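You operate a simulated robot arm through the tools that you are given. There is no shell and no other tool. Be economical: measure what you need, move in short steps, check, and stop when the job is done.

The job below is to be done with a simulated two-armed robot. You get a single attempt, and the scene is never put back.

TASK
On the top below the glass cabinets, fold the teal towel in half and then in half again.

It is judged by the outcome, as a careful person would: the job done as asked, and still so three seconds after it is handed in. It fails if anything else is knocked over, pushed out of place, dropped, spilled or broken. Flat cloth is picked up by pressing the open fingertips on it (5 to 10 N) and closing them slowly along it; thin cloth reads only 2 to 8 mm in the jaws.

THE ROBOT
Two 6-joint arms with two-finger parallel grippers on one trunk, on a base that drives. Base frame: it is fixed to the floor where the robot stands at the start and does not move with it; the origin is under the middle of the robot, x ahead of it, y to its left, z up; the surface under the hand at the start is at about z = 0.82. Readings come in m, degrees, newtons and seconds.
The left shoulder is at the start at [-0.089, 0.177, 0.806], the right one opposite. With the tool pointing down near the work surface each hand reaches from about 0.1 to 0.72 m from the robot's upright axis, wherever it stands, measured 20 degrees to its own side. Places, roughly: top below the glass cabinets [0.5, -0.5, 0.8]. Payload 1.57 kg a hand.
The TCP of each hand is the grasp point between the finger pads, 0.03 m short of the fingertips. In the tool frame z runs along the fingers and y along their closing line. The gripper opens to 0.08 m. The fingers are 0.017 m wide and 0.012 m thick; the gripper's body (0.04 by 0.082 m) begins 0.08 m behind the TCP.
Orientation is that of the tool frame in the base frame, as a unit quaternion [x, y, z, w]. With the fingers straight down and closing along the base's y, the tool's x points along the base's -x, its y along +y and its z along -z.

THE INTERFACE
- The arms move only by the tool apply_moves. It takes "left_plan", "right_plan" or both (then of equal length, played together; a hand with none holds still); each is a list of rows, each a list of 7 numbers: the closure, from 0 (fully open) to 1 (shut), then the shift along the tool's x, y, z in m, then the turn, a rotation vector about the tool's x, y, z in rad. In form: [[gripper, x, y, z, ax, ay, az], ...]. A call has 1 to 20 rows; each row shifts and turns the commanded pose from where the row before left it, along the tool's axes as they then stand. Each row takes 0.2 s and may step no farther than 0.05 m and 8.6 degrees from the row before; otherwise, or with a gripper value out of range, the whole call is refused. Where a pose cannot be reached the arm comes as near as it can. A force on the tool above 40 N (or 10 N above the force at the start of the call, whichever is more), or a blocked arm, ends the call early, and 0.2 s more pass. Each finger travels about 0.072 m/s and halts on what it meets, pressing with about 34 N; the grip force reading is that of the motor and also rises with nothing between the fingers. The clock runs only during rows and for 0.2 s after the last one: add rows that do not move to give the fingers time. The reply holds the time, the measured pose of the TCP, the force on the tool along the base axes, the opening and the grip force, in the units named above and with some noise, with the torque about the TCP (base axes, N m) and any sound that the robot's microphone picked up.
- Cameras (640 x 400 px; columns grow to the right, rows downward): "scene" is now at [0.0282, -0.0119, 1.5183]; the picture's right is [-0.17, -0.99, 0.00], its down [-0.82, 0.14, -0.55] and it looks along [0.54, -0.09, -0.84] (base axes); focal length 283 px, centre (320, 200). "left" rides on the left gripper at [0.072, 0.007, -0.122] in its tool frame; the picture's right is [-0.09, 1.00, 0.00], its down [-0.84, -0.08, -0.54] and it looks along [-0.54, -0.05, 0.84] (tool axes); focal length 238 px, centre (320, 200). "right" rides on the right gripper at [0.072, -0.007, -0.122] in its tool frame; the picture's right is [0.09, 1.00, 0.00], its down [-0.84, 0.08, -0.54] and it looks along [-0.54, 0.05, 0.84] (tool axes); focal length 238 px, centre (320, 200). There is no depth. A picture from a camera that has moved, and an enlarged one, comes with that camera's place and axes in the base frame and with its lens.
- capture(camera): a new picture of that camera. The clock stands still meanwhile.
- move_column(by): slides the trunk up (or, below 0, down) by that many m; the arms and the scene camera ride with it, the base frame stays. It gives what a move gives, with no picture.
- base_move(legs): drives the robot by 1 to 6 legs, each [ahead, left, turn to the left] in m, m and degrees, along the robot's own axes; the way and the turn of a leg run together, so that a leg with both is an arc; at most 1.5 m and 180 degrees a leg. The arms and the cameras ride along, it lands a little off, and it stops where it bumps. It gives what a move gives.
- turn_head(pan, tilt): turns the head with the scene camera to pan (to the left, within 143 degrees either way) and tilt (down, from -29 to 69), counted from straight ahead of the robot. It gives what a move gives.
- enlarge(camera, box): a new picture of the part [left, top, right, bottom] of that camera's present view, enlarged. The clock stands still meanwhile.
- hand_in(): hands the job in; it is judged then, once.

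Work in short steps. Places have to be worked out from the pictures, the camera data and where the tool is seen: move nearer, look again, correct. Check each grasp and each placing, and mend what went wrong. You have 120 turns and 100 pictures in all, those below and enlarged ones among them. Open the grippers and draw the arms clear of the work before you hand the job in, unless the task says otherwise; then end with one line.

The tools are called after "Call:" as name(argument=value, ...) on one line, values as JSON. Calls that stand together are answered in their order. apply_moves: Moves the arms, as the interface text tells. Its arguments: {"type":"object","properties":{"left_plan":{"type":"array","items":{"type":"array","items":{"type":"number"}}},"right_plan":{"type":"array","items":{"type":"array","items":{"type":"number"}}}},"required":[]} The other tools are called the same way: move_column (by) slides the trunk up or down; base_move (legs) drives the base; turn_head (pan, tilt) turns the head that bears the scene camera; capture (camera) takes a picture; enlarge (camera, box) takes an enlarged picture of a part of a camera's view; hand_in () hands the job in.

At the start:

```text
time_s: 0.0
left_position: [0.5412, 0.0221, 1.0408]
left_orientation: [0.0, 1.0, 0.0, 0.0]
left_ft_force: [-0.4, 0.3, -0.3]
left_ft_torque: [-0.01, 0.01, 0.03]
left_gripper_width: 0.0801
left_finger_force: 0.2
right_position: [0.3287, -0.4354, 1.0428]
right_orientation: [0.001, 1.0, 0.0, 0.0]
right_ft_force: [0.4, 0.3, -0.4]
right_ft_torque: [0.01, -0.02, -0.01]
right_gripper_width: 0.0802
right_finger_force: 0.1
trunk travel left (down, up): [-0.25, 0.078]
robot x, y, heading: [-0.0011, -0.0022, 0.1]
head pan, tilt: [-9.7, 56.7]
```

scene: 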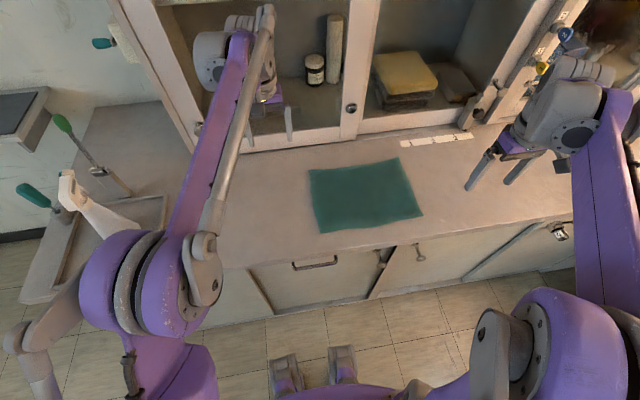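
right: 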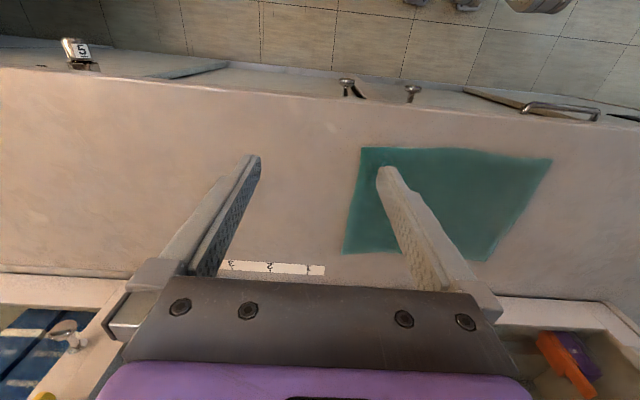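
left: 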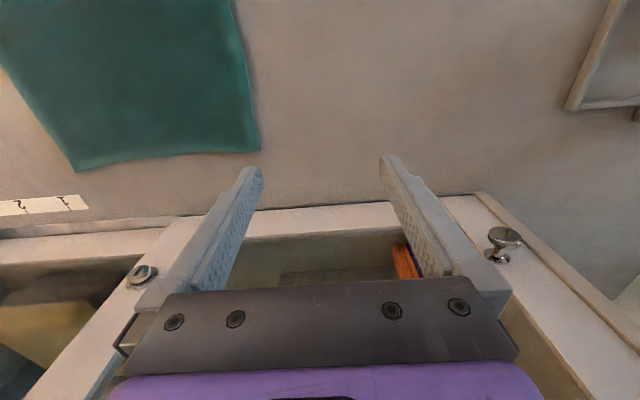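

The towel spans roughly x 0.37–0.60 and y −0.07 to −0.37, and the counter's front edge is near x 0.31. I'll bring both hands over the two near corners with half-open fingers, then look.

Call:
apply_moves(left_plan=[[0.5, 0.0195, -0.0153, 0.0114, 0, 0, 0], [0.5, 0.0195, -0.0153, 0.0114, 0, 0, 0], [0.5, 0.0195, -0.0153, 0.0114, 0, 0, 0], [0.5, 0.0195, -0.0153, 0.0114, 0, 0, 0], [0.5, 0.0195, -0.0153, 0.0114, 0, 0, 0], [0.5, 0.0195, -0.0153, 0.0114, 0, 0, 0], [0.5, 0.0195, -0.0153, 0.0114, 0, 0, 0], [0.5, 0.0195, -0.0153, 0.0114, 0, 0, 0], [0.5, 0, 0, 0, 0, 0, 0]], right_plan=[[0.5, -0.007, 0.0125, 0.0116, 0, 0, 0], [0.5, -0.007, 0.0125, 0.0116, 0, 0, 0], [0.5, -0.007, 0.0125, 0.0116, 0, 0, 0], [0.5, -0.007, 0.0125, 0.0116, 0, 0, 0], [0.5, -0.007, 0.0125, 0.0116, 0, 0, 0], [0.5, -0.007, 0.0125, 0.0116, 0, 0, 0], [0.5, -0.007, 0.0125, 0.0116, 0, 0, 0], [0.5, -0.007, 0.0125, 0.0116, 0, 0, 0], [0.5, 0, 0, 0, 0, 0, 0]])

Call:
capture(camera="scene")

Call:
capture(camera="left")

Call:
capture(camera="right")

```text
time_s: 2.0
left_position: [0.3848, -0.0981, 0.95]
left_orientation: [0.0, 1.0, -0.001, 0.001]
left_ft_force: [0.7, -0.7, -0.3]
left_ft_torque: [0.02, -0.01, -0.03]
left_gripper_width: 0.0401
left_finger_force: 0.1
right_position: [0.3846, -0.3341, 0.9485]
right_orientation: [0.0, 1.0, 0.0, 0.0]
right_ft_force: [-0.4, -0.1, 0.3]
right_ft_torque: [0.01, -0.01, 0.03]
right_gripper_width: 0.04
right_finger_force: 0.0
trunk travel left (down, up): [-0.25, 0.078]
robot x, y, heading: [0.0001, 0.0026, 0.4]
head pan, tilt: [-9.7, 56.7]
```

```text
96 pictures are left
camera scene: at [0.0284, -0.0118, 1.5183], right [-0.17, -0.99, 0.0], down [-0.82, 0.14, -0.55], along [0.54, -0.09, -0.84], focal length 283 px, centre (320, 200)
```

scene: 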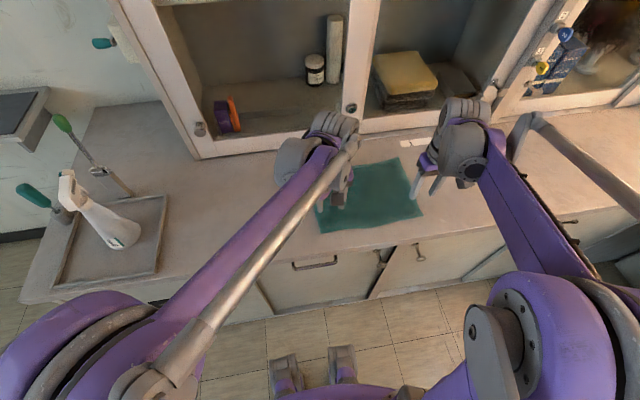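

```text
95 pictures are left
camera left: at [0.3133, -0.0934, 1.0713], right [0.09, 1.0, 0.0], down [0.84, -0.08, 0.54], along [0.54, -0.05, -0.84], focal length 238 px, centre (320, 200)
```

left: 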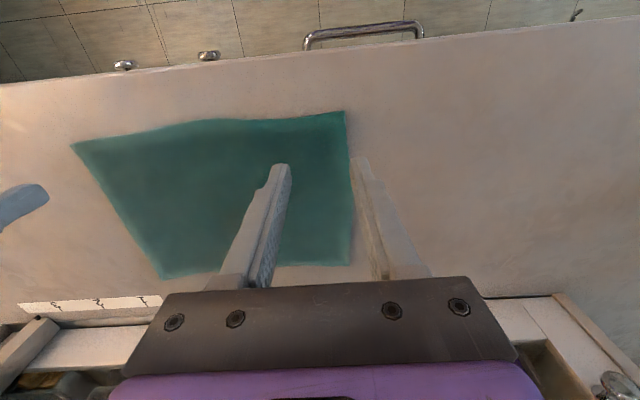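

```text
94 pictures are left
camera right: at [0.313, -0.3398, 1.0698], right [-0.09, 1.0, 0.0], down [0.84, 0.08, 0.54], along [0.54, 0.05, -0.84], focal length 238 px, centre (320, 200)
```

right: 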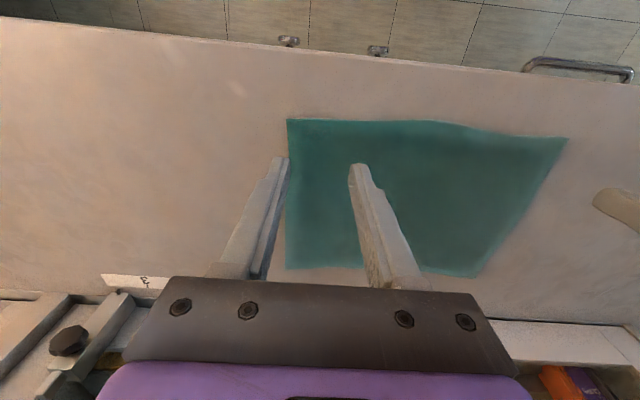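

Both views agree: near-left corner ≈ (0.370, −0.073) and near-right ≈ (0.378, −0.369), with the far edge at x ≈ 0.598. I'll narrow the fingers to 30 mm and descend just above the cloth at both near corners.

Call:
apply_moves(left_plan=[[0.625, 0.001, -0.005, 0.03, 0, 0, 0], [0.625, 0, 0, 0.03, 0, 0, 0], [0.625, 0, 0, 0.02, 0, 0, 0], [0.625, 0, 0, 0.01, 0, 0, 0], [0.625, 0, 0, 0.004, 0, 0, 0], [0.625, 0, 0, 0, 0, 0, 0]], right_plan=[[0.625, -0.005, -0.004, 0.03, 0, 0, 0], [0.625, 0, 0, 0.03, 0, 0, 0], [0.625, 0, 0, 0.02, 0, 0, 0], [0.625, 0, 0, 0.01, 0, 0, 0], [0.625, 0, 0, 0.003, 0, 0, 0], [0.625, 0, 0, 0, 0, 0, 0]])

Call:
capture(camera="left")

Call:
capture(camera="right")

```text
time_s: 3.4
left_position: [0.3836, -0.1044, 0.8551]
left_orientation: [0.0, 1.0, 0.0, 0.0]
left_ft_force: [0.0, 0.6, 0.6]
left_ft_torque: [0.0, 0.03, -0.01]
left_gripper_width: 0.0301
left_finger_force: 0.0
right_position: [0.3894, -0.3391, 0.856]
right_orientation: [0.0, 1.0, 0.0, 0.0]
right_ft_force: [-0.4, -0.3, 0.2]
right_ft_torque: [0.02, -0.01, -0.03]
right_gripper_width: 0.0301
right_finger_force: 0.2
trunk travel left (down, up): [-0.25, 0.078]
robot x, y, heading: [-0.0005, 0.0009, -0.2]
head pan, tilt: [-9.7, 56.7]
```

```text
93 pictures are left
camera left: at [0.3124, -0.0998, 0.9761], right [0.09, 1.0, 0.0], down [0.84, -0.08, 0.54], along [0.54, -0.05, -0.84], focal length 238 px, centre (320, 200)
```

left: 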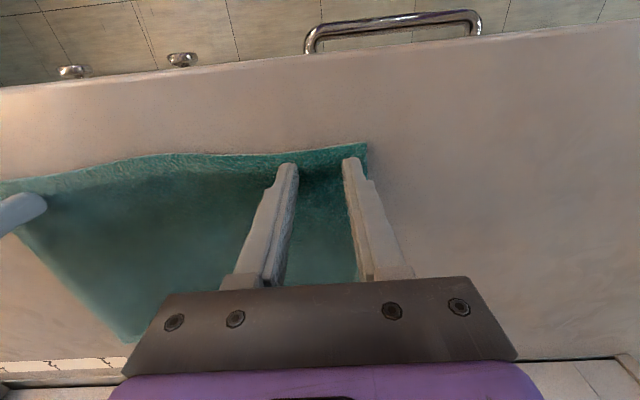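

```text
92 pictures are left
camera right: at [0.3179, -0.3452, 0.977], right [-0.09, 1.0, 0.0], down [0.84, 0.08, 0.54], along [0.54, 0.05, -0.84], focal length 238 px, centre (320, 200)
```

right: 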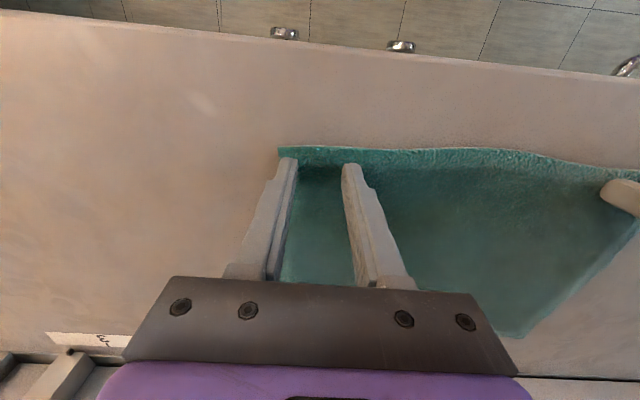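

Both pairs of tips are just above the cloth near their corners. I'll shift the right hand slightly inward and press down in small steps.

Call:
apply_moves(left_plan=[[0.625, 0, 0, 0.002, 0, 0, 0], [0.625, 0, 0, 0.002, 0, 0, 0], [0.625, 0, 0, 0.001, 0, 0, 0], [0.625, 0, 0, 0, 0, 0, 0]], right_plan=[[0.625, 0, 0.004, 0.002, 0, 0, 0], [0.625, 0, 0, 0.002, 0, 0, 0], [0.625, 0, 0, 0.002, 0, 0, 0], [0.625, 0, 0, 0, 0, 0, 0]])

```text
time_s: 4.4
left_position: [0.3839, -0.1043, 0.8518]
left_orientation: [0.0, 1.0, -0.001, 0.0]
left_ft_force: [2.9, -3.2, 14.5]
left_ft_torque: [-0.05, -0.08, 0.01]
left_gripper_width: 0.0297
left_finger_force: 0.1
right_position: [0.3899, -0.3344, 0.853]
right_orientation: [0.0, 1.0, 0.0, 0.0]
right_ft_force: [-0.6, 0.0, 16.2]
right_ft_torque: [0.07, 0.03, -0.01]
right_gripper_width: 0.0301
right_finger_force: 0.1
trunk travel left (down, up): [-0.25, 0.078]
robot x, y, heading: [0.0013, 0.0001, 0.3]
head pan, tilt: [-9.7, 56.7]
```

Contact is about 15 N on both, a bit too much. I'll ease up 1 mm to get into the 5–10 N range.

Call:
apply_moves(left_plan=[[0.625, 0, 0, -0.001, 0, 0, 0], [0.625, 0, 0, 0, 0, 0, 0]], right_plan=[[0.625, 0, 0, -0.001, 0, 0, 0], [0.625, 0, 0, 0, 0, 0, 0]])

```text
time_s: 5.0
left_position: [0.3829, -0.1054, 0.8521]
left_orientation: [0.0, 1.0, -0.001, 0.001]
left_ft_force: [2.0, -2.3, 15.1]
left_ft_torque: [-0.06, -0.08, 0.0]
left_gripper_width: 0.0296
left_finger_force: 0.0
right_position: [0.3888, -0.3349, 0.8536]
right_orientation: [0.0, 1.0, 0.0, 0.001]
right_ft_force: [-0.1, 0.0, 16.1]
right_ft_torque: [0.09, 0.0, -0.02]
right_gripper_width: 0.0298
right_finger_force: 0.1
trunk travel left (down, up): [-0.25, 0.078]
robot x, y, heading: [-0.0002, -0.0005, 0.1]
head pan, tilt: [-9.7, 56.7]
```

The force has barely changed, so I'll ease up another 1 mm.

Call:
apply_moves(left_plan=[[0.625, 0, 0, -0.001, 0, 0, 0], [0.625, 0, 0, 0, 0, 0, 0]], right_plan=[[0.625, 0, 0, -0.001, 0, 0, 0], [0.625, 0, 0, 0, 0, 0, 0]])

```text
time_s: 5.6
left_position: [0.3833, -0.1057, 0.8532]
left_orientation: [0.0, 1.0, 0.0, 0.0]
left_ft_force: [-1.5, -0.5, 10.2]
left_ft_torque: [0.03, 0.04, -0.01]
left_gripper_width: 0.0298
left_finger_force: 0.1
right_position: [0.3884, -0.3354, 0.8543]
right_orientation: [0.0, 1.0, 0.0, 0.0]
right_ft_force: [1.2, 0.9, 4.8]
right_ft_torque: [0.07, 0.0, 0.04]
right_gripper_width: 0.0299
right_finger_force: 0.1
trunk travel left (down, up): [-0.25, 0.078]
robot x, y, heading: [0.001, 0.0013, 0.0]
head pan, tilt: [-9.7, 56.7]
```

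Contact is now 10 N on the left and 5 N on the right, so I'll close both slowly along the cloth.

Call:
apply_moves(left_plan=[[0.65, 0, 0, 0, 0, 0, 0], [0.68, 0, 0, 0, 0, 0, 0], [0.71, 0, 0, 0, 0, 0, 0], [0.74, 0, 0, 0, 0, 0, 0], [0.77, 0, 0, 0, 0, 0, 0], [0.8, 0, 0, 0, 0, 0, 0], [0.83, 0, 0, 0, 0, 0, 0], [0.86, 0, 0, 0, 0, 0, 0], [0.89, 0, 0, 0, 0, 0, 0], [0.92, 0, 0, 0, 0, 0, 0], [0.95, 0, 0, 0, 0, 0, 0], [0.98, 0, 0, 0, 0, 0, 0], [1, 0, 0, 0, 0, 0, 0], [1, 0, 0, 0, 0, 0, 0], [1, 0, 0, 0, 0, 0, 0]], right_plan=[[0.65, 0, 0, 0.0003, 0, 0, 0], [0.68, 0, 0, 0, 0, 0, 0], [0.71, 0, 0, 0, 0, 0, 0], [0.74, 0, 0, 0, 0, 0, 0], [0.77, 0, 0, 0, 0, 0, 0], [0.8, 0, 0, 0, 0, 0, 0], [0.83, 0, 0, 0, 0, 0, 0], [0.86, 0, 0, 0, 0, 0, 0], [0.89, 0, 0, 0, 0, 0, 0], [0.92, 0, 0, 0, 0, 0, 0], [0.95, 0, 0, 0, 0, 0, 0], [0.98, 0, 0, 0, 0, 0, 0], [1, 0, 0, 0, 0, 0, 0], [1, 0, 0, 0, 0, 0, 0], [1, 0, 0, 0, 0, 0, 0]])

Call:
capture(camera="left")

Call:
capture(camera="right")

```text
time_s: 8.8
left_position: [0.3842, -0.1043, 0.8524]
left_orientation: [0.0, 1.0, 0.0, 0.0]
left_ft_force: [-0.1, -6.4, 11.2]
left_ft_torque: [-0.19, -0.04, 0.02]
left_gripper_width: 0.0055
left_finger_force: 25.5
right_position: [0.3895, -0.3343, 0.8542]
right_orientation: [0.0, 1.0, 0.0, 0.0]
right_ft_force: [0.5, 5.9, 5.7]
right_ft_torque: [0.26, 0.03, -0.07]
right_gripper_width: 0.0032
right_finger_force: 24.7
trunk travel left (down, up): [-0.25, 0.078]
robot x, y, heading: [0.002, 0.0008, -0.0]
head pan, tilt: [-9.7, 56.7]
```

```text
91 pictures are left
camera left: at [0.3123, -0.0996, 0.9739], right [0.09, 1.0, 0.0], down [0.84, -0.08, 0.54], along [0.54, -0.05, -0.84], focal length 238 px, centre (320, 200)
```

left: 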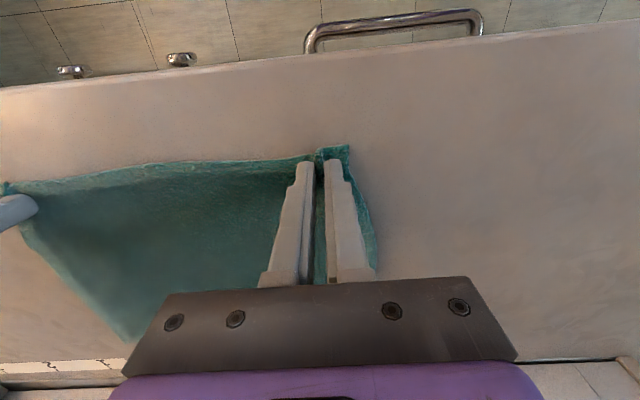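

```text
90 pictures are left
camera right: at [0.319, -0.3402, 0.9744], right [-0.09, 1.0, 0.0], down [0.84, 0.08, 0.54], along [0.54, 0.05, -0.84], focal length 238 px, centre (320, 200)
```

right: 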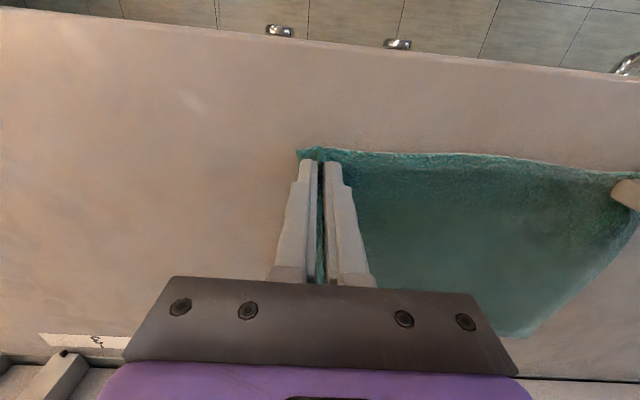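

Both grips hold cloth (5.5 and 3.2 mm). I'll do the first half of the arc over the fold line at x ≈ 0.484, then check.

Call:
apply_moves(left_plan=[[1, -0.0019, 0, -0.0176, 0, 0, 0], [1, -0.0057, 0, -0.0169, 0, 0, 0], [1, -0.0092, 0, -0.0156, 0, 0, 0], [1, -0.0124, 0, -0.0136, 0, 0, 0], [1, -0.0152, 0, -0.0112, 0, 0, 0], [1, -0.0173, 0, -0.0083, 0, 0, 0], [1, -0.0188, 0, -0.0051, 0, 0, 0], [1, -0.0195, 0, -0.0017, 0, 0, 0]], right_plan=[[1, -0.0019, 0, -0.0176, 0, 0, 0], [1, -0.0057, 0, -0.0169, 0, 0, 0], [1, -0.0092, 0, -0.0156, 0, 0, 0], [1, -0.0124, 0, -0.0136, 0, 0, 0], [1, -0.0152, 0, -0.0112, 0, 0, 0], [1, -0.0173, 0, -0.0083, 0, 0, 0], [1, -0.0188, 0, -0.0051, 0, 0, 0], [1, -0.0195, 0, -0.0017, 0, 0, 0]])

Call:
capture(camera="scene")

Call:
capture(camera="left")

```text
time_s: 10.6
left_position: [0.4835, -0.1068, 0.9422]
left_orientation: [0.001, 1.0, 0.0, -0.002]
left_ft_force: [-0.1, -5.6, -0.1]
left_ft_torque: [-0.18, 0.0, 0.01]
left_gripper_width: 0.0045
left_finger_force: 25.5
right_position: [0.4932, -0.3353, 0.9426]
right_orientation: [0.0, 1.0, 0.0, 0.001]
right_ft_force: [0.6, 4.3, 0.4]
right_ft_torque: [0.17, 0.01, -0.05]
right_gripper_width: 0.003
right_finger_force: 24.0
trunk travel left (down, up): [-0.25, 0.078]
robot x, y, heading: [0.0021, -0.0003, 0.1]
head pan, tilt: [-9.7, 56.7]
```

```text
89 pictures are left
camera scene: at [0.0295, -0.0122, 1.5182], right [-0.17, -0.99, 0.0], down [-0.82, 0.14, -0.55], along [0.54, -0.09, -0.84], focal length 283 px, centre (320, 200)
```

scene: 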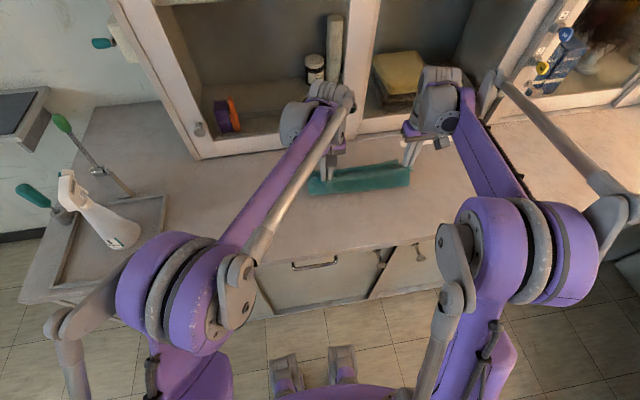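

```text
88 pictures are left
camera left: at [0.4126, -0.1014, 1.0626], right [0.09, 1.0, 0.0], down [0.84, -0.08, 0.54], along [0.54, -0.05, -0.84], focal length 238 px, centre (320, 200)
```

left: 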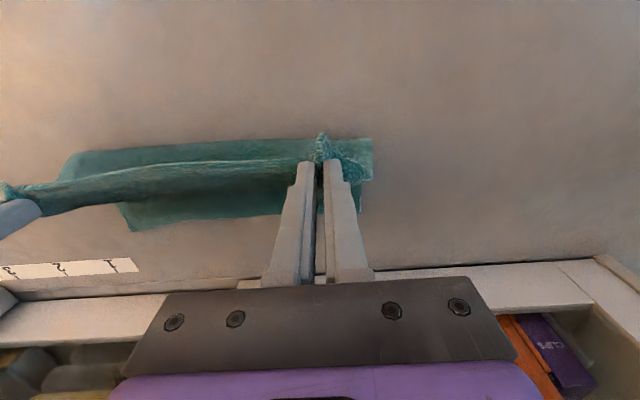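

The cloth is lifted along its whole near edge and the far edge is still at x ≈ 0.59. I'll finish the arc and lay the edge down.

Call:
apply_moves(left_plan=[[1, -0.0195, 0, 0.0017, 0, 0, 0], [1, -0.0188, 0, 0.0051, 0, 0, 0], [1, -0.0173, 0, 0.0083, 0, 0, 0], [1, -0.0152, 0, 0.0112, 0, 0, 0], [1, -0.0124, 0, 0.0136, 0, 0, 0], [1, -0.0092, 0, 0.0156, 0, 0, 0], [1, -0.0057, 0, 0.0169, 0, 0, 0], [1, -0.0019, 0, 0.0126, 0, 0, 0], [1, 0, 0, 0, 0, 0, 0]], right_plan=[[1, -0.0195, 0, 0.0017, 0, 0, 0], [1, -0.0188, 0, 0.0051, 0, 0, 0], [1, -0.0173, 0, 0.0083, 0, 0, 0], [1, -0.0152, 0, 0.0112, 0, 0, 0], [1, -0.0124, 0, 0.0136, 0, 0, 0], [1, -0.0092, 0, 0.0156, 0, 0, 0], [1, -0.0057, 0, 0.0169, 0, 0, 0], [1, -0.0009, 0, 0.0126, 0, 0, 0], [1, 0, 0, 0, 0, 0, 0]])

Call:
capture(camera="scene")

Call:
capture(camera="left")

Call:
capture(camera="right")

```text
time_s: 12.6
left_position: [0.5851, -0.1067, 0.8598]
left_orientation: [0.0, 1.0, 0.0, 0.001]
left_ft_force: [1.5, -7.8, 7.7]
left_ft_torque: [-0.25, 0.05, 0.03]
left_gripper_width: 0.0041
left_finger_force: 24.9
right_position: [0.5893, -0.336, 0.858]
right_orientation: [0.0, 1.0, 0.001, 0.001]
right_ft_force: [1.5, 6.2, 15.0]
right_ft_torque: [0.17, 0.02, -0.05]
right_gripper_width: 0.0031
right_finger_force: 24.4
trunk travel left (down, up): [-0.25, 0.078]
robot x, y, heading: [-0.0005, -0.0001, -0.1]
head pan, tilt: [-9.7, 56.7]
```

```text
87 pictures are left
camera scene: at [0.0264, -0.0112, 1.5185], right [-0.17, -0.99, 0.0], down [-0.82, 0.14, -0.55], along [0.54, -0.09, -0.84], focal length 283 px, centre (320, 200)
```

scene: 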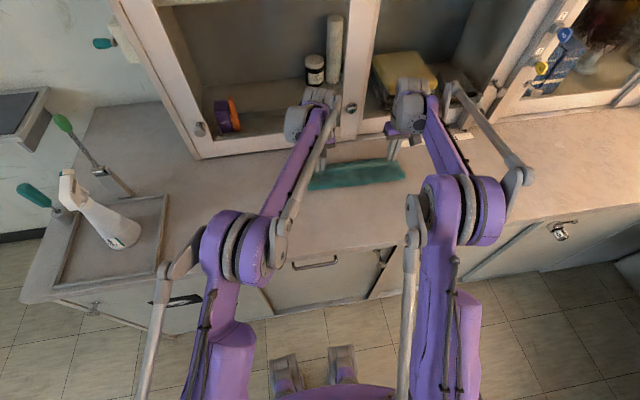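

```text
86 pictures are left
camera left: at [0.5122, -0.1005, 0.9802], right [0.09, 1.0, 0.0], down [0.84, -0.08, 0.54], along [0.54, -0.05, -0.84], focal length 238 px, centre (320, 200)
```

left: 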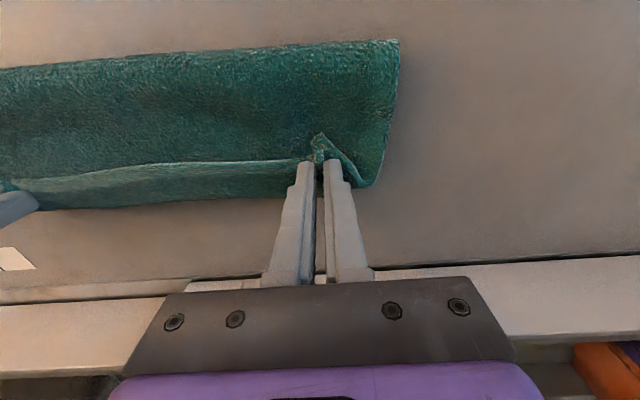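

```text
85 pictures are left
camera right: at [0.5169, -0.3415, 0.9788], right [-0.09, 1.0, 0.0], down [0.84, 0.08, 0.54], along [0.54, 0.05, -0.84], focal length 238 px, centre (320, 200)
```

right: 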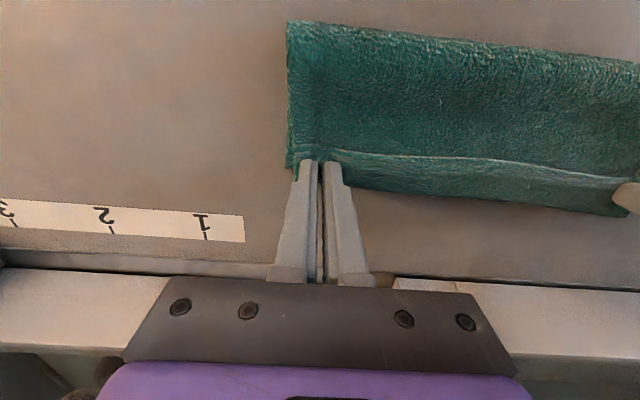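

The edge is over the far side but trails the bottom edge by about 2 cm because of the gripped strip. I'll nudge it 8 mm forward with the pressure eased, open slowly, and lift away.

Call:
apply_moves(left_plan=[[1, 0, 0, -0.004, 0, 0, 0], [1, -0.008, 0, 0, 0, 0, 0], [1, 0, 0, 0.001, 0, 0, 0], [0.9, 0, 0, 0, 0, 0, 0], [0.8, 0, 0, 0, 0, 0, 0], [0.7, 0, 0, 0, 0, 0, 0], [0.6, 0, 0, 0, 0, 0, 0], [0.6, 0, 0, 0, 0, 0, 0], [0.6, 0, 0, -0.01, 0, 0, 0], [0.6, 0, 0, -0.03, 0, 0, 0], [0.6, 0, 0, -0.03, 0, 0, 0], [0.6, 0, 0, 0, 0, 0, 0]], right_plan=[[1, 0, 0, -0.004, 0, 0, 0], [1, -0.008, 0, 0, 0, 0, 0], [1, 0, 0, 0.001, 0, 0, 0], [0.9, 0, 0, 0, 0, 0, 0], [0.8, 0, 0, 0, 0, 0, 0], [0.7, 0, 0, 0, 0, 0, 0], [0.6, 0, 0, 0, 0, 0, 0], [0.6, 0, 0, 0, 0, 0, 0], [0.6, 0, 0, -0.01, 0, 0, 0], [0.6, 0, 0, -0.03, 0, 0, 0], [0.6, 0, 0, -0.03, 0, 0, 0], [0.6, 0, 0, 0, 0, 0, 0]])

Call:
capture(camera="left")

Call:
capture(camera="right")

```text
time_s: 15.2
left_position: [0.5922, -0.1056, 0.9296]
left_orientation: [-0.001, 1.0, 0.0, 0.0]
left_ft_force: [0.2, 0.1, 0.0]
left_ft_torque: [-0.01, 0.0, -0.01]
left_gripper_width: 0.032
left_finger_force: 0.1
right_position: [0.5998, -0.3354, 0.9306]
right_orientation: [0.0, 1.0, 0.0, 0.0]
right_ft_force: [0.2, 0.6, 0.2]
right_ft_torque: [0.04, 0.0, -0.02]
right_gripper_width: 0.032
right_finger_force: 0.0
trunk travel left (down, up): [-0.25, 0.078]
robot x, y, heading: [0.0018, -0.0008, 0.0]
head pan, tilt: [-9.7, 56.7]
```

```text
84 pictures are left
camera left: at [0.521, -0.1, 1.0515], right [0.09, 1.0, 0.0], down [0.84, -0.08, 0.54], along [0.54, -0.05, -0.84], focal length 238 px, centre (320, 200)
```

left: 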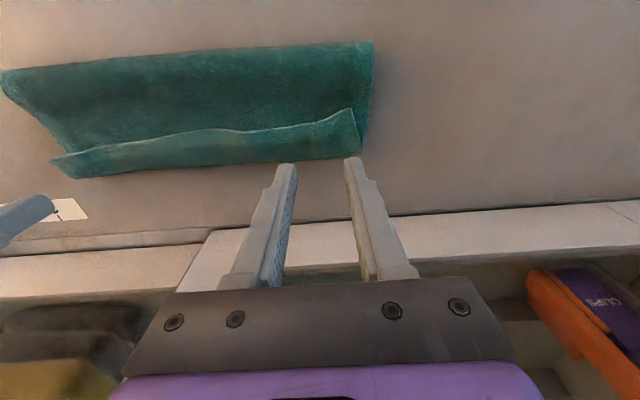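

```text
83 pictures are left
camera right: at [0.5283, -0.3415, 1.0523], right [-0.09, 1.0, 0.0], down [0.84, 0.08, 0.54], along [0.54, 0.05, -0.84], focal length 238 px, centre (320, 200)
```

right: 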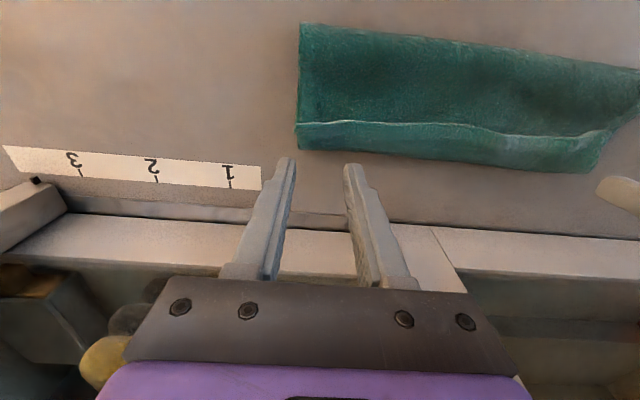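

The top edge looks like it's curled back as a strip. I'll lift both hands and take a closer look.

Call:
apply_moves(left_plan=[[0.6, 0.02, 0.03, -0.02, 0, 0, 0], [0.6, 0.04, 0.02, -0.01, 0, 0, 0], [0.6, 0.04, 0.02, 0, 0, 0, 0], [0.6, 0.03, 0.02, 0, 0, 0, 0]], right_plan=[[0.6, 0.02, -0.03, -0.02, 0, 0, 0], [0.6, 0.04, -0.02, -0.01, 0, 0, 0], [0.6, 0.04, -0.02, 0, 0, 0, 0], [0.6, 0.03, -0.02, 0, 0, 0, 0]])

Call:
enlarge(camera="scene", box=[280, 120, 440, 220])

Call:
enlarge(camera="left", box=[0, 100, 400, 350])

```text
time_s: 16.2
left_position: [0.4576, -0.0157, 0.9602]
left_orientation: [0.0, 1.0, -0.001, 0.001]
left_ft_force: [0.0, -0.4, -0.4]
left_ft_torque: [-0.03, -0.01, -0.02]
left_gripper_width: 0.0321
left_finger_force: 0.2
right_position: [0.4656, -0.4293, 0.9637]
right_orientation: [0.0, 1.0, -0.001, 0.001]
right_ft_force: [0.0, 0.4, 0.0]
right_ft_torque: [-0.01, -0.04, -0.06]
right_gripper_width: 0.032
right_finger_force: 0.1
trunk travel left (down, up): [-0.25, 0.078]
robot x, y, heading: [0.0013, -0.0008, -0.2]
head pan, tilt: [-9.7, 56.7]
```

```text
4.00 times, centred on (360, 170) of scene
camera zoom: at [0.0264, -0.0116, 1.5183], right [-0.17, -0.99, 0.0], down [-0.82, 0.14, -0.55], along [0.54, -0.09, -0.83], focal length 1133 px, centre (160, 320)
```

zoom: 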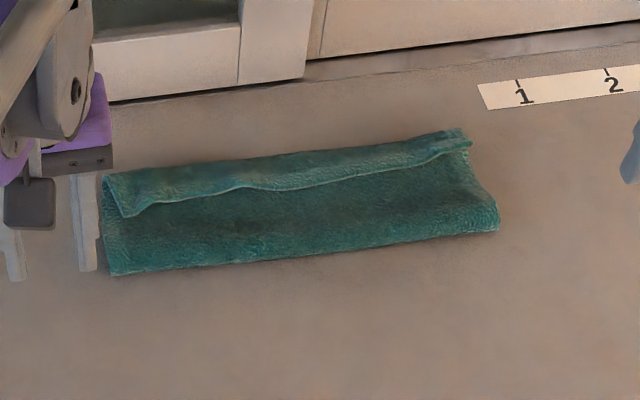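

```text
1.60 times, centred on (200, 225) of left
camera zoom: at [0.3865, -0.0106, 1.0804], right [0.09, 1.0, 0.0], down [0.84, -0.08, 0.54], along [0.54, -0.05, -0.84], focal length 381 px, centre (512, 160)
```

zoom: 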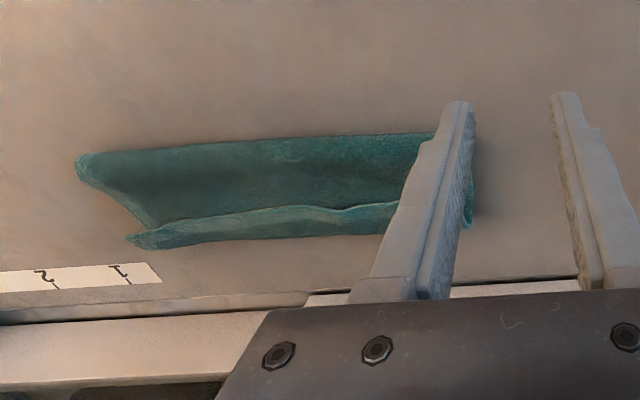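

The top edge curled back as a 2–4 cm flap and the stack slid about 1.5 cm forward. I'll re-grip the flap right at its edge (left ≈ (0.573, −0.10), right ≈ (0.589, −0.335)) and lay it again; first I'll hover there and check.

Call:
apply_moves(left_plan=[[0.625, -0.0306, -0.0223, 0, 0, 0, 0], [0.625, -0.0306, -0.0223, 0, 0, 0, 0], [0.625, -0.0306, -0.0223, 0, 0, 0, 0], [0.625, -0.0306, -0.0223, 0, 0, 0, 0], [0.625, 0, 0, 0.04, 0, 0, 0], [0.625, 0, 0, 0.04, 0, 0, 0], [0.625, 0, 0, 0, 0, 0, 0]], right_plan=[[0.625, -0.0326, 0.0235, 0, 0, 0, 0], [0.625, -0.0326, 0.0235, 0, 0, 0, 0], [0.625, -0.0326, 0.0235, 0, 0, 0, 0], [0.625, -0.0326, 0.0235, 0, 0, 0, 0], [0.625, 0, 0, 0.042, 0, 0, 0], [0.625, 0, 0, 0.042, 0, 0, 0], [0.625, 0, 0, 0, 0, 0, 0]])

Call:
capture(camera="left")

Call:
capture(camera="right")

```text
time_s: 17.8
left_position: [0.5834, -0.1029, 0.8794]
left_orientation: [0.0, 1.0, 0.0, 0.0]
left_ft_force: [0.1, 0.4, 0.0]
left_ft_torque: [0.0, -0.02, 0.03]
left_gripper_width: 0.03
left_finger_force: 0.0
right_position: [0.597, -0.331, 0.876]
right_orientation: [0.0, 1.0, 0.0, 0.0]
right_ft_force: [0.0, 0.1, -0.4]
right_ft_torque: [-0.03, 0.01, 0.0]
right_gripper_width: 0.0299
right_finger_force: 0.1
trunk travel left (down, up): [-0.25, 0.078]
robot x, y, heading: [-0.0027, 0.0062, -0.3]
head pan, tilt: [-9.7, 56.7]
```

```text
80 pictures are left
camera left: at [0.5111, -0.0981, 1.0004], right [0.09, 1.0, 0.0], down [0.84, -0.08, 0.54], along [0.54, -0.05, -0.84], focal length 238 px, centre (320, 200)
```

left: 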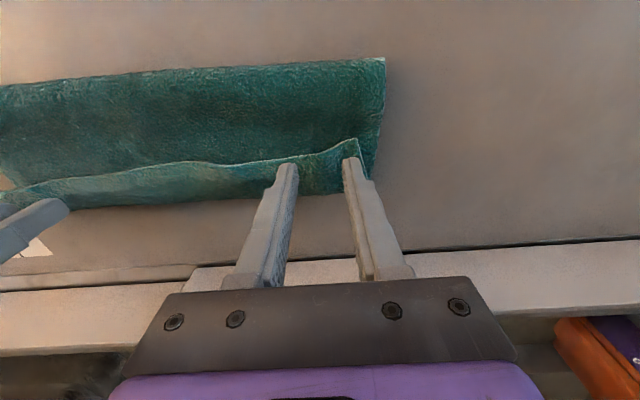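

```text
79 pictures are left
camera right: at [0.5256, -0.3371, 0.996], right [-0.09, 1.0, 0.0], down [0.84, 0.08, 0.54], along [0.54, 0.05, -0.84], focal length 238 px, centre (320, 200)
```

right: 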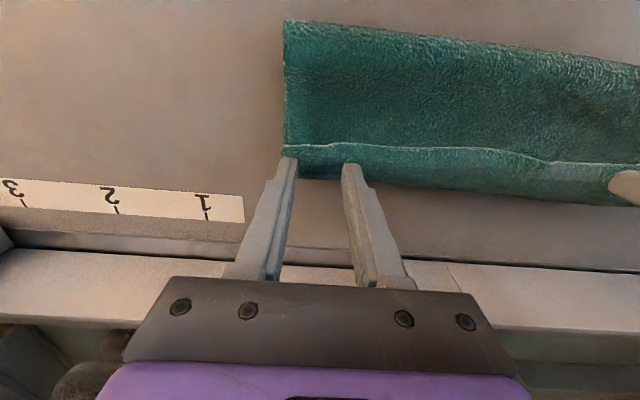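

Alignment is good. I'll shift the left 4 mm farther and the right 3 mm inward, then descend to light contact.

Call:
apply_moves(left_plan=[[0.625, -0.003, -0.002, 0.01, 0, 0, 0], [0.625, 0, 0, 0.004, 0, 0, 0], [0.625, 0, 0, 0.003, 0, 0, 0], [0.625, 0, 0, 0, 0, 0, 0]], right_plan=[[0.625, 0, 0.003, 0.008, 0, 0, 0], [0.625, 0, 0, 0.004, 0, 0, 0], [0.625, 0, 0, 0.003, 0, 0, 0], [0.625, 0, 0, 0, 0, 0, 0]])

```text
time_s: 18.8
left_position: [0.5877, -0.1068, 0.8639]
left_orientation: [-0.001, 1.0, 0.0, 0.0]
left_ft_force: [-0.9, 0.4, 0.7]
left_ft_torque: [0.03, 0.02, 0.01]
left_gripper_width: 0.0299
left_finger_force: 0.0
right_position: [0.5972, -0.328, 0.8615]
right_orientation: [0.0, 1.0, 0.0, -0.001]
right_ft_force: [0.3, -0.2, 1.6]
right_ft_torque: [-0.01, 0.01, -0.01]
right_gripper_width: 0.0299
right_finger_force: 0.0
trunk travel left (down, up): [-0.25, 0.078]
robot x, y, heading: [-0.0057, 0.0019, -0.1]
head pan, tilt: [-9.7, 56.7]
```

Light contact is just starting, so I'll go down 2 mm more on the right and 3 mm on the left.

Call:
apply_moves(left_plan=[[0.625, 0, 0, 0.002, 0, 0, 0], [0.625, 0, 0, 0.0015, 0, 0, 0], [0.625, 0, 0, 0, 0, 0, 0]], right_plan=[[0.625, 0, 0, 0.001, 0, 0, 0], [0.625, 0, 0, 0.001, 0, 0, 0], [0.625, 0, 0, 0, 0, 0, 0]])

```text
time_s: 19.6
left_position: [0.5865, -0.107, 0.8612]
left_orientation: [0.0, 1.0, 0.0, 0.001]
left_ft_force: [1.5, -0.4, 3.6]
left_ft_torque: [-0.02, -0.02, -0.01]
left_gripper_width: 0.0296
left_finger_force: 0.0
right_position: [0.5964, -0.3275, 0.8585]
right_orientation: [0.0, 1.0, 0.0, 0.0]
right_ft_force: [-0.5, -0.6, 6.0]
right_ft_torque: [-0.08, 0.02, 0.0]
right_gripper_width: 0.0298
right_finger_force: 0.1
trunk travel left (down, up): [-0.25, 0.078]
robot x, y, heading: [-0.0002, -0.0015, 0.2]
head pan, tilt: [-9.7, 56.7]
```

Contact is 4 N and 6 N. I'll add 0.7 mm on the left and close both slowly.

Call:
apply_moves(left_plan=[[0.65, 0, 0, 0.0007, 0, 0, 0], [0.68, 0, 0, 0, 0, 0, 0], [0.71, 0, 0, 0, 0, 0, 0], [0.74, 0, 0, 0, 0, 0, 0], [0.77, 0, 0, 0, 0, 0, 0], [0.8, 0, 0, 0, 0, 0, 0], [0.83, 0, 0, 0, 0, 0, 0], [0.86, 0, 0, 0, 0, 0, 0], [0.89, 0, 0, 0, 0, 0, 0], [0.92, 0, 0, 0, 0, 0, 0], [0.95, 0, 0, 0, 0, 0, 0], [0.98, 0, 0, 0, 0, 0, 0], [1, 0, 0, 0, 0, 0, 0], [1, 0, 0, 0, 0, 0, 0], [1, 0, 0, -0.01, 0, 0, 0], [1, 0, 0, -0.015, 0, 0, 0]], right_plan=[[0.65, 0, 0, 0, 0, 0, 0], [0.68, 0, 0, 0, 0, 0, 0], [0.71, 0, 0, 0, 0, 0, 0], [0.74, 0, 0, 0, 0, 0, 0], [0.77, 0, 0, 0, 0, 0, 0], [0.8, 0, 0, 0, 0, 0, 0], [0.83, 0, 0, 0, 0, 0, 0], [0.86, 0, 0, 0, 0, 0, 0], [0.89, 0, 0, 0, 0, 0, 0], [0.92, 0, 0, 0, 0, 0, 0], [0.95, 0, 0, 0, 0, 0, 0], [0.98, 0, 0, 0, 0, 0, 0], [1, 0, 0, 0, 0, 0, 0], [1, 0, 0, 0, 0, 0, 0], [1, 0, 0, -0.01, 0, 0, 0], [1, 0, 0, -0.015, 0, 0, 0]])

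Call:
capture(camera="left")

Call:
capture(camera="right")

```text
time_s: 23.0
left_position: [0.587, -0.1079, 0.885]
left_orientation: [0.0, 1.0, 0.0, 0.0]
left_ft_force: [0.0, -10.0, 0.1]
left_ft_torque: [-0.31, 0.02, 0.03]
left_gripper_width: 0.0053
left_finger_force: 25.4
right_position: [0.5969, -0.3291, 0.8853]
right_orientation: [-0.001, 1.0, 0.0, -0.001]
right_ft_force: [-0.8, 9.7, 0.7]
right_ft_torque: [0.28, 0.01, -0.07]
right_gripper_width: 0.0064
right_finger_force: 26.1
trunk travel left (down, up): [-0.25, 0.078]
robot x, y, heading: [0.0011, -0.0021, 0.3]
head pan, tilt: [-9.7, 56.7]
```

```text
78 pictures are left
camera left: at [0.5161, -0.1026, 1.0055], right [0.09, 1.0, 0.0], down [0.84, -0.08, 0.54], along [0.54, -0.05, -0.84], focal length 238 px, centre (320, 200)
```

left: 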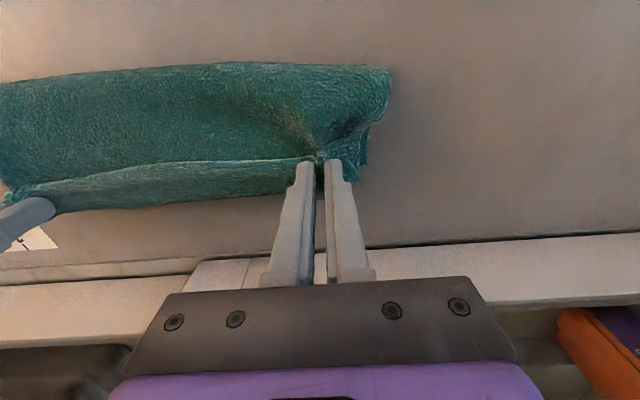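

```text
77 pictures are left
camera right: at [0.5266, -0.3341, 1.0055], right [-0.09, 1.0, 0.0], down [0.84, 0.08, 0.54], along [0.54, 0.05, -0.84], focal length 238 px, centre (320, 200)
```

right: 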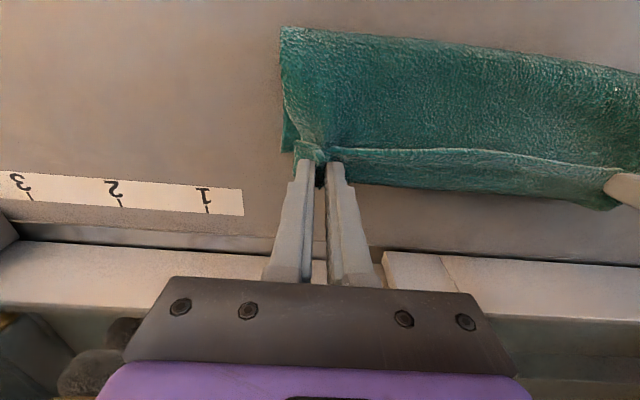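

Both are gripped with some lateral tension. I'll bring the hands 3 mm closer each and lift about 6 cm to see which layers I hold.

Call:
apply_moves(left_plan=[[1, 0.005, -0.003, -0.02, 0, 0, 0], [1, 0.01, 0, -0.02, 0, 0, 0], [1, 0.015, 0, -0.02, 0, 0, 0], [1, 0, 0, 0, 0, 0, 0]], right_plan=[[1, 0.005, 0.003, -0.02, 0, 0, 0], [1, 0.01, 0, -0.02, 0, 0, 0], [1, 0.015, 0, -0.02, 0, 0, 0], [1, 0, 0, 0, 0, 0, 0]])

Call:
capture(camera="left")

Call:
capture(camera="right")

Call:
enlarge(camera="scene", box=[280, 100, 440, 200])

```text
time_s: 24.0
left_position: [0.5584, -0.1098, 0.9429]
left_orientation: [0.0, 1.0, -0.001, 0.0]
left_ft_force: [-0.7, -5.9, 0.4]
left_ft_torque: [-0.15, -0.04, 0.0]
left_gripper_width: 0.0053
left_finger_force: 25.4
right_position: [0.57, -0.3261, 0.9446]
right_orientation: [-0.001, 1.0, 0.0, 0.0]
right_ft_force: [-0.4, 5.0, -0.7]
right_ft_torque: [0.17, -0.01, -0.06]
right_gripper_width: 0.0064
right_finger_force: 25.7
trunk travel left (down, up): [-0.25, 0.078]
robot x, y, heading: [0.0007, -0.0004, 0.2]
head pan, tilt: [-9.7, 56.7]
```

```text
76 pictures are left
camera left: at [0.4872, -0.1042, 1.0641], right [0.09, 1.0, 0.0], down [0.84, -0.08, 0.54], along [0.54, -0.05, -0.84], focal length 238 px, centre (320, 200)
```

left: 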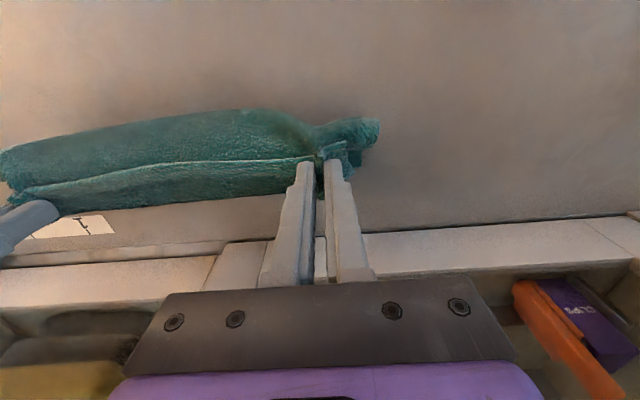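

```text
75 pictures are left
camera right: at [0.4991, -0.3321, 1.066], right [-0.09, 1.0, 0.0], down [0.84, 0.08, 0.54], along [0.54, 0.05, -0.84], focal length 238 px, centre (320, 200)
```

right: 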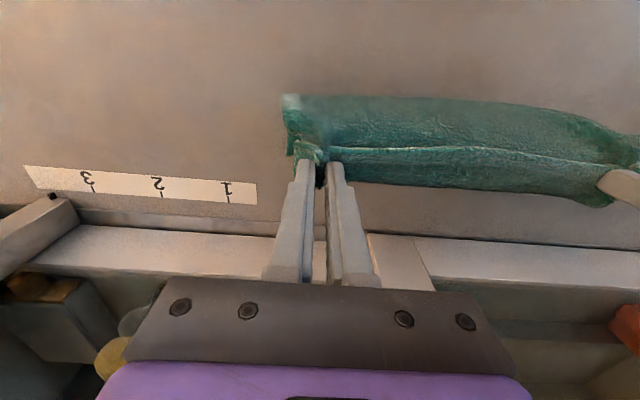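

```text
4.00 times, centred on (360, 150) of scene
camera zoom: at [0.0292, -0.0121, 1.5182], right [-0.17, -0.99, 0.0], down [-0.82, 0.14, -0.55], along [0.54, -0.09, -0.84], focal length 1133 px, centre (160, 400)
```

zoom: 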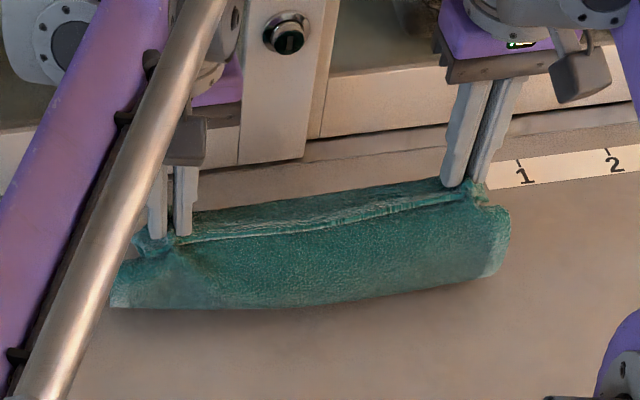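

It's unclear whether both layers came up. I'll lift another 7 cm to see.

Call:
apply_moves(left_plan=[[1, 0.01, 0, -0.025, 0, 0, 0], [1, 0.01, 0, -0.025, 0, 0, 0], [1, 0.01, 0, -0.025, 0, 0, 0], [1, 0, 0, 0, 0, 0, 0]], right_plan=[[1, 0.01, 0, -0.025, 0, 0, 0], [1, 0.01, 0, -0.025, 0, 0, 0], [1, 0.01, 0, -0.025, 0, 0, 0], [1, 0, 0, 0, 0, 0, 0]])

Call:
enlarge(camera="scene", box=[270, 90, 430, 190])

Call:
capture(camera="right")

```text
time_s: 25.0
left_position: [0.527, -0.1087, 1.0224]
left_orientation: [0.0, 1.0, 0.0, 0.001]
left_ft_force: [0.8, -6.1, -0.6]
left_ft_torque: [-0.16, 0.0, -0.01]
left_gripper_width: 0.0052
left_finger_force: 25.5
right_position: [0.5396, -0.3275, 1.0196]
right_orientation: [0.0, 1.0, 0.0, -0.001]
right_ft_force: [-0.4, 5.9, 0.3]
right_ft_torque: [0.21, 0.02, -0.04]
right_gripper_width: 0.0062
right_finger_force: 25.9
trunk travel left (down, up): [-0.25, 0.078]
robot x, y, heading: [0.0, 0.0003, -0.1]
head pan, tilt: [-9.7, 56.7]
```

```text
4.00 times, centred on (350, 140) of scene
camera zoom: at [0.029, -0.012, 1.5182], right [-0.17, -0.99, 0.0], down [-0.82, 0.14, -0.55], along [0.54, -0.09, -0.84], focal length 1133 px, centre (200, 440)
```

zoom: 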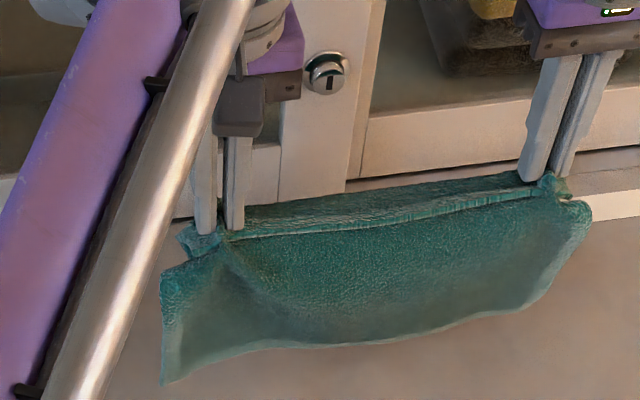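

```text
72 pictures are left
camera right: at [0.4672, -0.3319, 1.1408], right [-0.09, 1.0, 0.0], down [0.84, 0.08, 0.54], along [0.54, 0.05, -0.84], focal length 238 px, centre (320, 200)
```

right: 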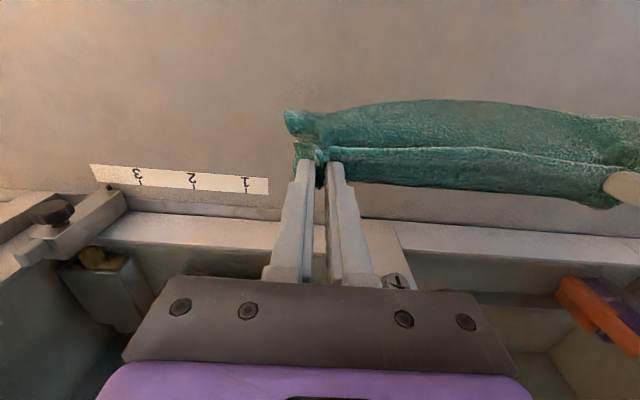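

The towel now hangs as a single sheet from its edge, with that edge pointing toward the robot. A cleaner fold from here is to lay the lower half going away from the robot, then bring the held edge back toward the robot so it won't curl. First I'll lift clear and move back.

Call:
apply_moves(left_plan=[[1, 0.0, 0, -0.02, 0, 0, 0], [1, 0.0, 0, -0.02, 0, 0, 0], [1, 0.02, 0, 0, 0, 0, 0], [1, 0.025, 0, 0, 0, 0, 0], [1, 0.025, 0, 0, 0, 0, 0], [1, 0.02, 0, 0, 0, 0, 0], [1, 0.007, 0, 0, 0, 0, 0], [1, 0, 0, 0, 0, 0, 0], [1, 0, 0, 0, 0, 0, 0]], right_plan=[[1, 0.0, 0, -0.02, 0, 0, 0], [1, 0.0, 0, -0.02, 0, 0, 0], [1, 0.02, 0, 0, 0, 0, 0], [1, 0.025, 0, 0, 0, 0, 0], [1, 0.025, 0, 0, 0, 0, 0], [1, 0.02, 0, 0, 0, 0, 0], [1, 0.013, 0, 0, 0, 0, 0], [1, 0, 0, 0, 0, 0, 0], [1, 0, 0, 0, 0, 0, 0]])

Call:
capture(camera="scene")

Call:
capture(camera="left")

```text
time_s: 27.0
left_position: [0.4285, -0.1114, 1.0586]
left_orientation: [0.0, 1.0, 0.0, 0.001]
left_ft_force: [0.1, -3.4, -0.2]
left_ft_torque: [-0.08, -0.02, 0.01]
left_gripper_width: 0.0052
left_finger_force: 25.2
right_position: [0.4362, -0.3259, 1.0605]
right_orientation: [0.0, 1.0, 0.0, 0.0]
right_ft_force: [-0.6, 3.4, 0.2]
right_ft_torque: [0.09, -0.03, -0.01]
right_gripper_width: 0.0062
right_finger_force: 25.9
trunk travel left (down, up): [-0.25, 0.078]
robot x, y, heading: [-0.003, 0.0013, 0.2]
head pan, tilt: [-9.7, 56.7]
```

```text
71 pictures are left
camera scene: at [0.0281, -0.0118, 1.5183], right [-0.17, -0.99, 0.0], down [-0.82, 0.14, -0.55], along [0.54, -0.09, -0.84], focal length 283 px, centre (320, 200)
```

scene: 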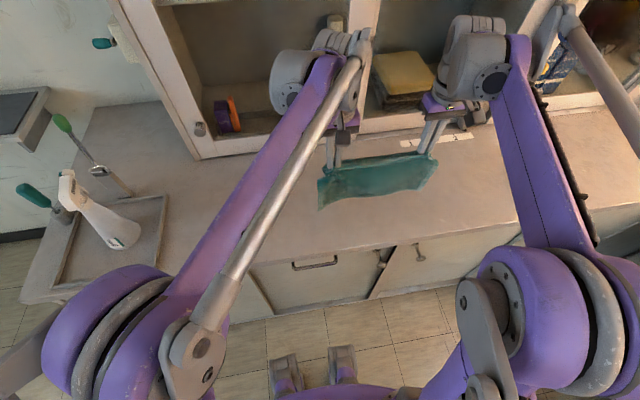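

```text
70 pictures are left
camera left: at [0.3572, -0.1056, 1.1793], right [0.09, 1.0, 0.0], down [0.84, -0.08, 0.54], along [0.54, -0.05, -0.84], focal length 238 px, centre (320, 200)
```

left: 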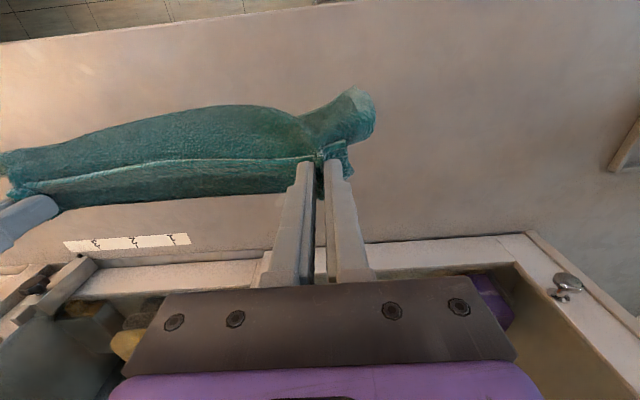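

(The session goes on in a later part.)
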